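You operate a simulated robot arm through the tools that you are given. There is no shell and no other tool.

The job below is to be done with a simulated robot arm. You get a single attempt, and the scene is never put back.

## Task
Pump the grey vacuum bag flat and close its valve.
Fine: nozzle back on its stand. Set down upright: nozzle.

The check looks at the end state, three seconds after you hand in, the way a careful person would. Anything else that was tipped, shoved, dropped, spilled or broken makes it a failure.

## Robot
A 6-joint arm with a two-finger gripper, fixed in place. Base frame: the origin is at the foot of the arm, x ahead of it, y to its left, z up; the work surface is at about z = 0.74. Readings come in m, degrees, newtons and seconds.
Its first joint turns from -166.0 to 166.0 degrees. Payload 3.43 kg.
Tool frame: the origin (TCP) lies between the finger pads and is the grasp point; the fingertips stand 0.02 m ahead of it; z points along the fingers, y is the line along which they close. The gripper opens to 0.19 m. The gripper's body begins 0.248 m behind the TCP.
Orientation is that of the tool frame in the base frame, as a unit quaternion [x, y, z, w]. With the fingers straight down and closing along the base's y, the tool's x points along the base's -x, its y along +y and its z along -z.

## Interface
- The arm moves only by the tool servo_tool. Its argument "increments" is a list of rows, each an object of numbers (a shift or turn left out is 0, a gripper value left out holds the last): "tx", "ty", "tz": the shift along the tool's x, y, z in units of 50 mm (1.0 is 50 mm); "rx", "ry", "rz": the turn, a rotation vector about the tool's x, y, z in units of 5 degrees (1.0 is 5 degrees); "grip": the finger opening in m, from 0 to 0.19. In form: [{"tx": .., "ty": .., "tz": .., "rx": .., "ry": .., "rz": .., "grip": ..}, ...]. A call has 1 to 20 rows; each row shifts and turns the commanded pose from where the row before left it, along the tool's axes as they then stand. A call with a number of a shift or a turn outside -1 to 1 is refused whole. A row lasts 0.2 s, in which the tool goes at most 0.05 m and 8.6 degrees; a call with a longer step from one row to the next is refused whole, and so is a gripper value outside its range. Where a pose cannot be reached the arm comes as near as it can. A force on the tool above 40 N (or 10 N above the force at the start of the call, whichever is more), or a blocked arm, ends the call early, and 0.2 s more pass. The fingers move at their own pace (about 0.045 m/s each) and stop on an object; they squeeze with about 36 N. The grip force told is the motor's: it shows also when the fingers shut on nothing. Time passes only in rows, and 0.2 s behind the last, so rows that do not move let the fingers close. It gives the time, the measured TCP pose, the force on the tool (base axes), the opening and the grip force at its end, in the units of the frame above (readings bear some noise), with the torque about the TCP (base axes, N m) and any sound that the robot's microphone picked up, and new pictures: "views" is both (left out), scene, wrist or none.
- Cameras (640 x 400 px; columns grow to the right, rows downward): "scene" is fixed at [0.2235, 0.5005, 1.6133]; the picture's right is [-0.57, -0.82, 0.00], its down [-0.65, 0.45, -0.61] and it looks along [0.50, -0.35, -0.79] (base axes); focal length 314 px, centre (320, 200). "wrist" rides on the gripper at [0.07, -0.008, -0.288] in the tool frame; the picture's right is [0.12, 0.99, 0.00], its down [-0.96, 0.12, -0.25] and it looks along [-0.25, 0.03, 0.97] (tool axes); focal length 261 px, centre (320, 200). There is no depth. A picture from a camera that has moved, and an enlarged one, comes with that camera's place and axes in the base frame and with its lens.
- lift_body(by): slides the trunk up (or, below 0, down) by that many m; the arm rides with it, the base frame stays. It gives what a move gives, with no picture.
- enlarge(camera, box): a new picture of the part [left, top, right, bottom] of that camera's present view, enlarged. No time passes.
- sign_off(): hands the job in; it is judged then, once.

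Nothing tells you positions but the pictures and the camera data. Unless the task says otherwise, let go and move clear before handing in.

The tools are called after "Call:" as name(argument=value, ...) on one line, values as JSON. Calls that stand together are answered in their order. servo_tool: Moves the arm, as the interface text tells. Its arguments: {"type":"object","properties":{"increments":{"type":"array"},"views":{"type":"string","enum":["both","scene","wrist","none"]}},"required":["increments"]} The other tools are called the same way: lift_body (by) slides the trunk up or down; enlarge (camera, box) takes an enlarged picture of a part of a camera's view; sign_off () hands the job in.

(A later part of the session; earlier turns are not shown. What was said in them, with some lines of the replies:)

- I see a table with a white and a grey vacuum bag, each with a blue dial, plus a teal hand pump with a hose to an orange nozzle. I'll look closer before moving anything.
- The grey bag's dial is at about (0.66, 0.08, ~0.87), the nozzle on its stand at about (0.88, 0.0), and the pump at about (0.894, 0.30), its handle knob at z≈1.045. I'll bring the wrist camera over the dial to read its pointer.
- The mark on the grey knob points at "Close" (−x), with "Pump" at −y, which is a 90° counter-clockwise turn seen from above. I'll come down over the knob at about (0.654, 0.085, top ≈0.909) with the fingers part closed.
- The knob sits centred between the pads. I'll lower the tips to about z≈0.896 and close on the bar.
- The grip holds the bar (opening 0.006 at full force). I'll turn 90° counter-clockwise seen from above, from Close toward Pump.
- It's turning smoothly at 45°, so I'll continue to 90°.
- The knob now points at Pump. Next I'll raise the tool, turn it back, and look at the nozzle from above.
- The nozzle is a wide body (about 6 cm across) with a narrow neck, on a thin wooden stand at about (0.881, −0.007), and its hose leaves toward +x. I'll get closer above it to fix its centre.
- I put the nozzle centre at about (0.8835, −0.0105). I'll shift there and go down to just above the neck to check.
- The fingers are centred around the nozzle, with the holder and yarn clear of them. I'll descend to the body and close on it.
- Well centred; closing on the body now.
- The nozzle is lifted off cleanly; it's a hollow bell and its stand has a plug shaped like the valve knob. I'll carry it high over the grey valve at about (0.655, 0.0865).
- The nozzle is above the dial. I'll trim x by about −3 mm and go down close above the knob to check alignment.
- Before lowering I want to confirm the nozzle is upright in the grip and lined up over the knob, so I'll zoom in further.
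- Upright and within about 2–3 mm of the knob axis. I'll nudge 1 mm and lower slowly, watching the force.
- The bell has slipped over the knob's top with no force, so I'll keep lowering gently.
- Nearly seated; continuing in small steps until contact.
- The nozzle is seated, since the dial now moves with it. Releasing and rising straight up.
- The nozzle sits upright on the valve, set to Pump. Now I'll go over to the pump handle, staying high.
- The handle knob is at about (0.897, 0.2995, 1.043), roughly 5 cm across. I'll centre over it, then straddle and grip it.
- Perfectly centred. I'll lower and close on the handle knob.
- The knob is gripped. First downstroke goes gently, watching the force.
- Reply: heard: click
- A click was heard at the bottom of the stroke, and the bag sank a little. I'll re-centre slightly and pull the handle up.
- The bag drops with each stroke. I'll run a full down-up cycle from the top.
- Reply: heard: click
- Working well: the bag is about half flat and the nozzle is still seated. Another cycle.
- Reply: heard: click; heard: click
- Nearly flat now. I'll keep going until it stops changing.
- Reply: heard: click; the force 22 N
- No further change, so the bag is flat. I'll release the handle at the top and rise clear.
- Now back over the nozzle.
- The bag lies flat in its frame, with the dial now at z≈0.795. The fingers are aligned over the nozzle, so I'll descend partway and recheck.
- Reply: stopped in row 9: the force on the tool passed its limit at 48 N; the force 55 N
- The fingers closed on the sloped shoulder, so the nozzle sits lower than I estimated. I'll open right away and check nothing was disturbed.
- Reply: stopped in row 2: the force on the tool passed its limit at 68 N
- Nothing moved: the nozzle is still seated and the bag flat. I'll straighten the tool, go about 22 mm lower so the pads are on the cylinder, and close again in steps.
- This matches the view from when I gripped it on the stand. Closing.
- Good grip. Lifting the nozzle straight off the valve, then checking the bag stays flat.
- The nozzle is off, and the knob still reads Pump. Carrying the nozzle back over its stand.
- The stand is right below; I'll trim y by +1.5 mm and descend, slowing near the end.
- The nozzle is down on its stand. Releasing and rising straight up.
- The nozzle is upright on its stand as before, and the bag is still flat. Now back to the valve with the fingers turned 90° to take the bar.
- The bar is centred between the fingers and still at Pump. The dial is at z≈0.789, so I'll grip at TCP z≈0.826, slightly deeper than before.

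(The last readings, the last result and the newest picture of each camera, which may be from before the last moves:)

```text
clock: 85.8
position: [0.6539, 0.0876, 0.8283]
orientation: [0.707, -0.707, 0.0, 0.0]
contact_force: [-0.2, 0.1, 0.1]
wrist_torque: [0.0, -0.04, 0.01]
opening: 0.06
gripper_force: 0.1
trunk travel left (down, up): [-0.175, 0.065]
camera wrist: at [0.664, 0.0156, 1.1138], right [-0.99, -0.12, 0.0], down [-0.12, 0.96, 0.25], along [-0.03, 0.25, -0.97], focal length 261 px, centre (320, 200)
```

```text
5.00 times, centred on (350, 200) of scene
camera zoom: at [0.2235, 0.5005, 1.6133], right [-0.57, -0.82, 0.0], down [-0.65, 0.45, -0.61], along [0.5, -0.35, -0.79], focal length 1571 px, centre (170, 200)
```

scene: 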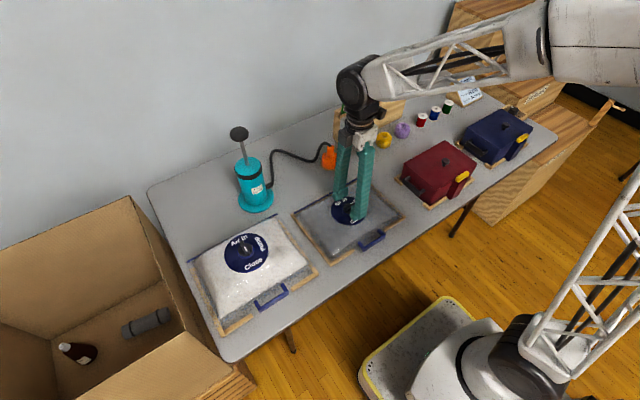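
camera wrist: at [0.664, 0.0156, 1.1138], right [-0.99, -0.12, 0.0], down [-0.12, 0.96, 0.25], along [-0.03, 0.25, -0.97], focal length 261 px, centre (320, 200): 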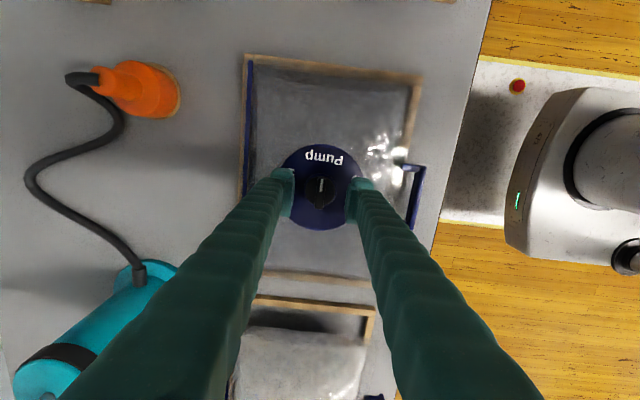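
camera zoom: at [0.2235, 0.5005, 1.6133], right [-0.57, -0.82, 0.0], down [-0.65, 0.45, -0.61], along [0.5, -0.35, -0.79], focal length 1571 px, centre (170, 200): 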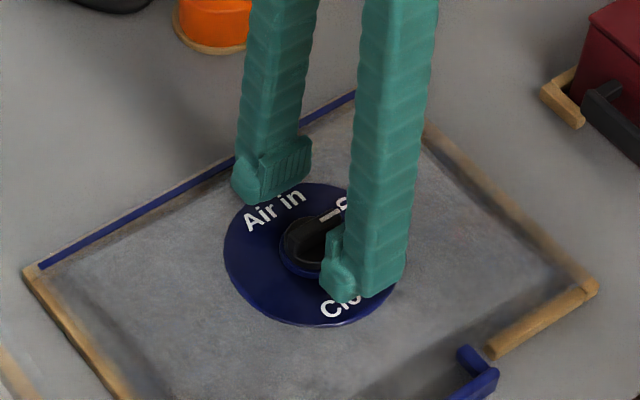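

Slightly lower is needed to match the earlier grip depth: 8 mm more, then close.

Call:
servo_tool(increments=[{"tz": 0.09}, {"tz": 0.08}, {}, {"grip": 0.0}, {}, {}, {}, {}])

Call:
enlarge(camera="wrist", box=[260, 130, 380, 250])

Call:
enlarge(camera="scene", box=[310, 160, 390, 240])

```text
clock: 87.6
position: [0.654, 0.0862, 0.8178]
orientation: [0.707, -0.707, 0.001, -0.001]
contact_force: [-0.4, 0.1, -0.3]
wrist_torque: [0.0, 0.0, 0.01]
opening: 0.0096
gripper_force: 36.1
trunk travel left (down, up): [-0.175, 0.065]
camera wrist: at [0.664, 0.0152, 1.1052], right [-0.99, -0.12, 0.0], down [-0.12, 0.96, 0.25], along [-0.03, 0.25, -0.97], focal length 261 px, centre (320, 200)
```

scene: 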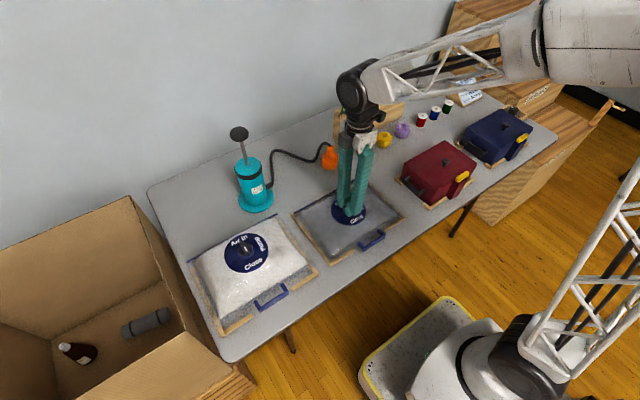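
wrist: 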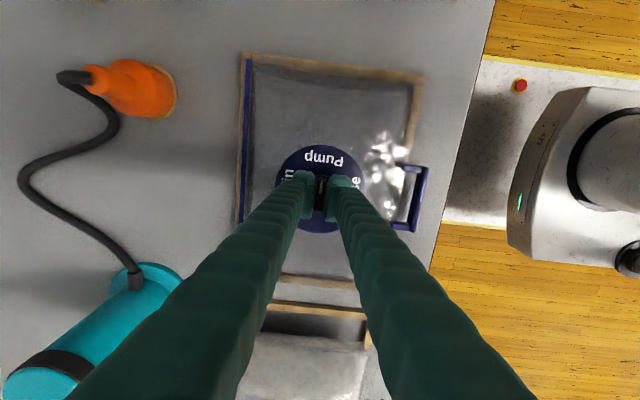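

```text
3.33 times, centred on (320, 190) of wrist
camera zoom: at [0.664, 0.0152, 1.1052], right [-0.99, -0.12, 0.0], down [-0.12, 0.96, 0.25], along [-0.03, 0.25, -0.97], focal length 869 px, centre (320, 233)
```

zoom: 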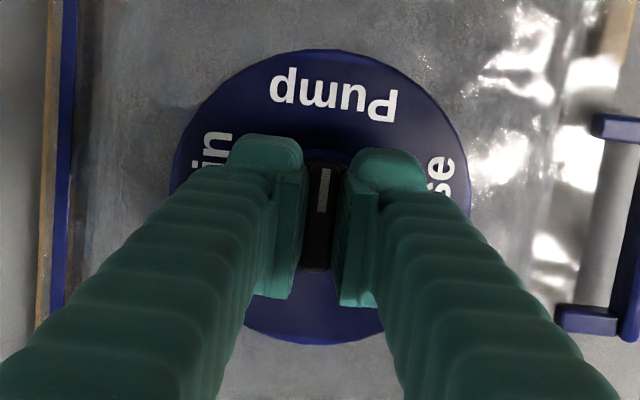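

```text
5.00 times, centred on (350, 200) of scene
camera zoom: at [0.2235, 0.5005, 1.6133], right [-0.57, -0.82, 0.0], down [-0.65, 0.45, -0.61], along [0.5, -0.35, -0.79], focal length 1571 px, centre (170, 200)
```

zoom: 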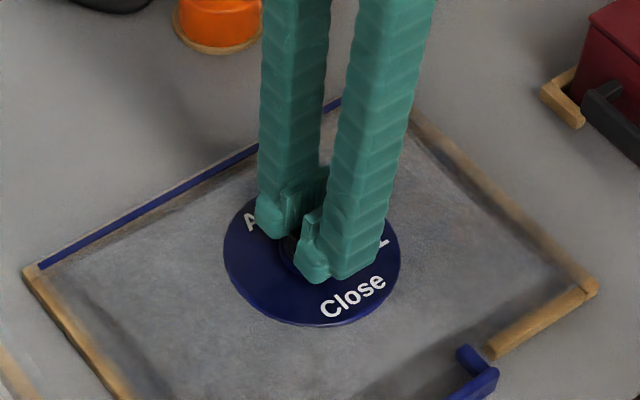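

A solid grip on the bar. Turning 90° clockwise from above, Pump → Close.

Call:
servo_tool(increments=[{"rz": 1}, {"rz": 1}, {"rz": 1}, {"rz": 1}, {"rz": 1}, {"rz": 1}, {"rz": 1}, {"rz": 1}, {"rz": 1}, {"rz": 1}, {"rz": 1}, {"rz": 1}, {"rz": 1}, {"rz": 1}, {"rz": 1}, {"rz": 1}, {"rz": 1}, {"rz": 1}, {}])

Call:
enlarge(camera="wrist", box=[260, 130, 380, 250])

```text
clock: 91.6
position: [0.6557, 0.0853, 0.8193]
orientation: [0.0, 1.0, 0.001, 0.001]
contact_force: [-2.1, -0.4, 1.1]
wrist_torque: [0.0, 0.03, -0.02]
opening: 0.0099
gripper_force: 35.4
trunk travel left (down, up): [-0.175, 0.065]
camera wrist: at [0.5854, 0.0763, 1.1049], right [-0.12, 0.99, 0.0], down [0.96, 0.11, 0.25], along [0.25, 0.03, -0.97], focal length 261 px, centre (320, 200)
```

scene: 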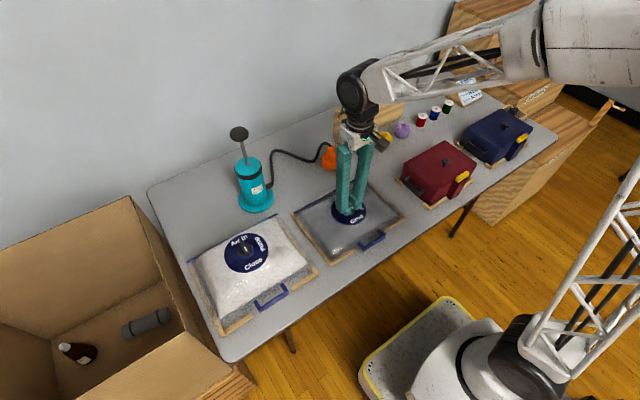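
wrist: 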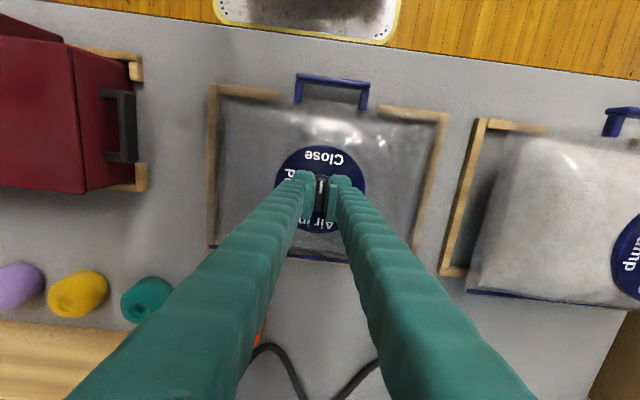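

```text
3.33 times, centred on (320, 190) of wrist
camera zoom: at [0.5854, 0.0763, 1.1049], right [-0.12, 0.99, 0.0], down [0.96, 0.11, 0.25], along [0.25, 0.03, -0.97], focal length 869 px, centre (320, 233)
```

zoom: 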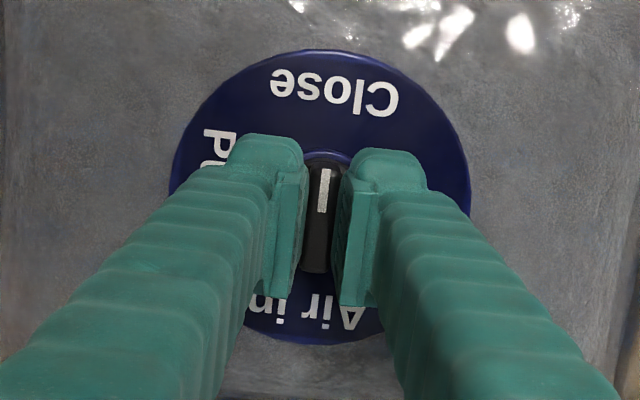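

The mark points to Close. Opening and rising clear, then I'll check the final state.

Call:
servo_tool(increments=[{"grip": 0.06}, {}, {}, {}, {"tz": -0.4}, {"tz": -0.8}, {"tz": -0.8}, {"tz": -0.8}, {"tz": -0.8}, {"tz": -0.8}, {"tz": -0.6}, {}])

Call:
enlarge(camera="wrist", box=[240, 90, 400, 250])

Call:
enlarge(camera="scene", box=[220, 110, 420, 270])

Call:
enlarge(camera="scene", box=[310, 160, 390, 240])

```text
clock: 94.2
position: [0.6537, 0.0852, 1.0681]
orientation: [0.0, 1.0, 0.0, 0.001]
contact_force: [1.4, 0.0, 0.2]
wrist_torque: [0.04, -0.02, 0.01]
opening: 0.0603
gripper_force: 0.0
trunk travel left (down, up): [-0.175, 0.065]
camera wrist: at [0.5843, 0.0766, 1.3552], right [-0.12, 0.99, 0.0], down [0.96, 0.12, 0.25], along [0.25, 0.03, -0.97], focal length 261 px, centre (320, 200)
```

scene: 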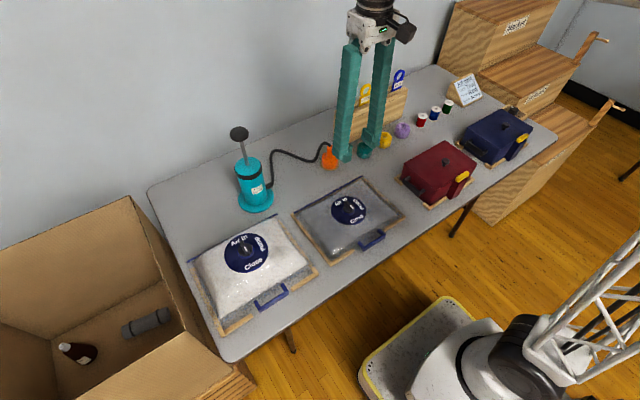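
wrist: 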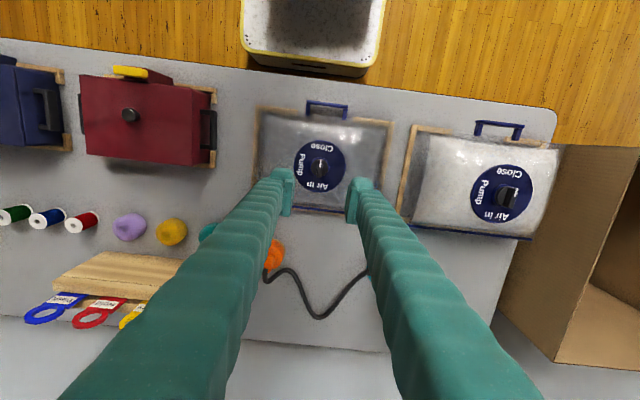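

```text
2.50 times, centred on (320, 170) of wrist
camera zoom: at [0.5843, 0.0766, 1.3552], right [-0.12, 0.99, 0.0], down [0.96, 0.12, 0.25], along [0.25, 0.03, -0.97], focal length 652 px, centre (320, 275)
```

zoom: 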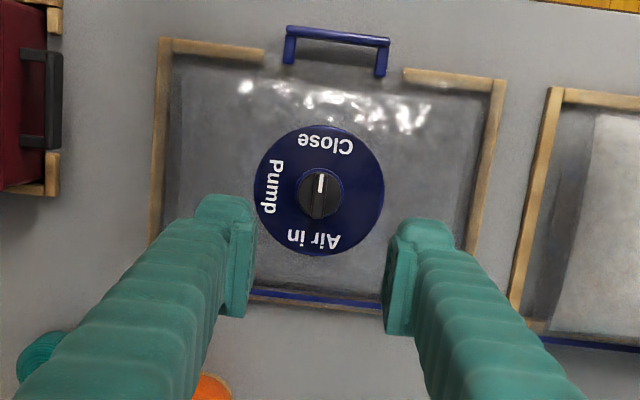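

```text
2.50 times, centred on (320, 190) of scene
camera zoom: at [0.2235, 0.5005, 1.6133], right [-0.57, -0.82, 0.0], down [-0.65, 0.45, -0.61], along [0.5, -0.35, -0.79], focal length 786 px, centre (320, 225)
```

zoom: 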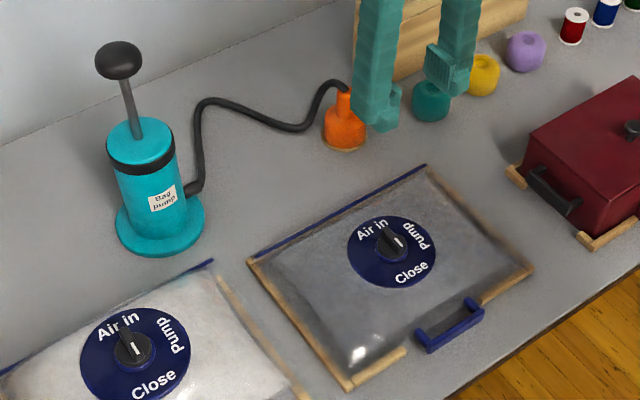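

```text
5.00 times, centred on (350, 200) of scene
camera zoom: at [0.2235, 0.5005, 1.6133], right [-0.57, -0.82, 0.0], down [-0.65, 0.45, -0.61], along [0.5, -0.35, -0.79], focal length 1571 px, centre (170, 200)
```

zoom: 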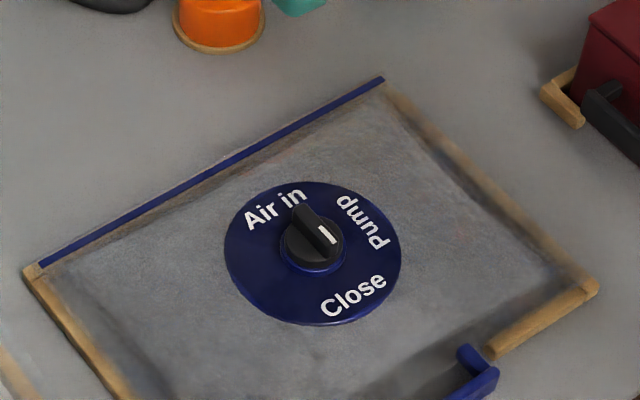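

The grey bag is flat and its valve points to Close. The nozzle stands upright on its stand, the pump handle is up as it was, and the other items I can see haven't moved. The gripper is clear, so I'm handing in.

Call:
sign_off()

```text
The job is handed in.
```

The grey vacuum bag is pumped flat and its valve is turned to Close. The nozzle is back upright on its stand, and I've handed the job in.

- **Pumping:** I made five full strokes. The last one made no visible difference, so I stopped there. The bag stayed flat after the nozzle came off and after I closed the valve.
- **One slip:** when I first went to take the nozzle off the valve, the fingers closed on its sloped shoulder. The force limit stopped the arm, and it stopped again as I opened the fingers (peak 68 N). The pictures afterwards showed the nozzle still seated and nothing moved, and the second grip held.
- **Everything else:** the pump handle is up where it started. In the last pictures, nothing else I could see on the table had been tipped or moved.
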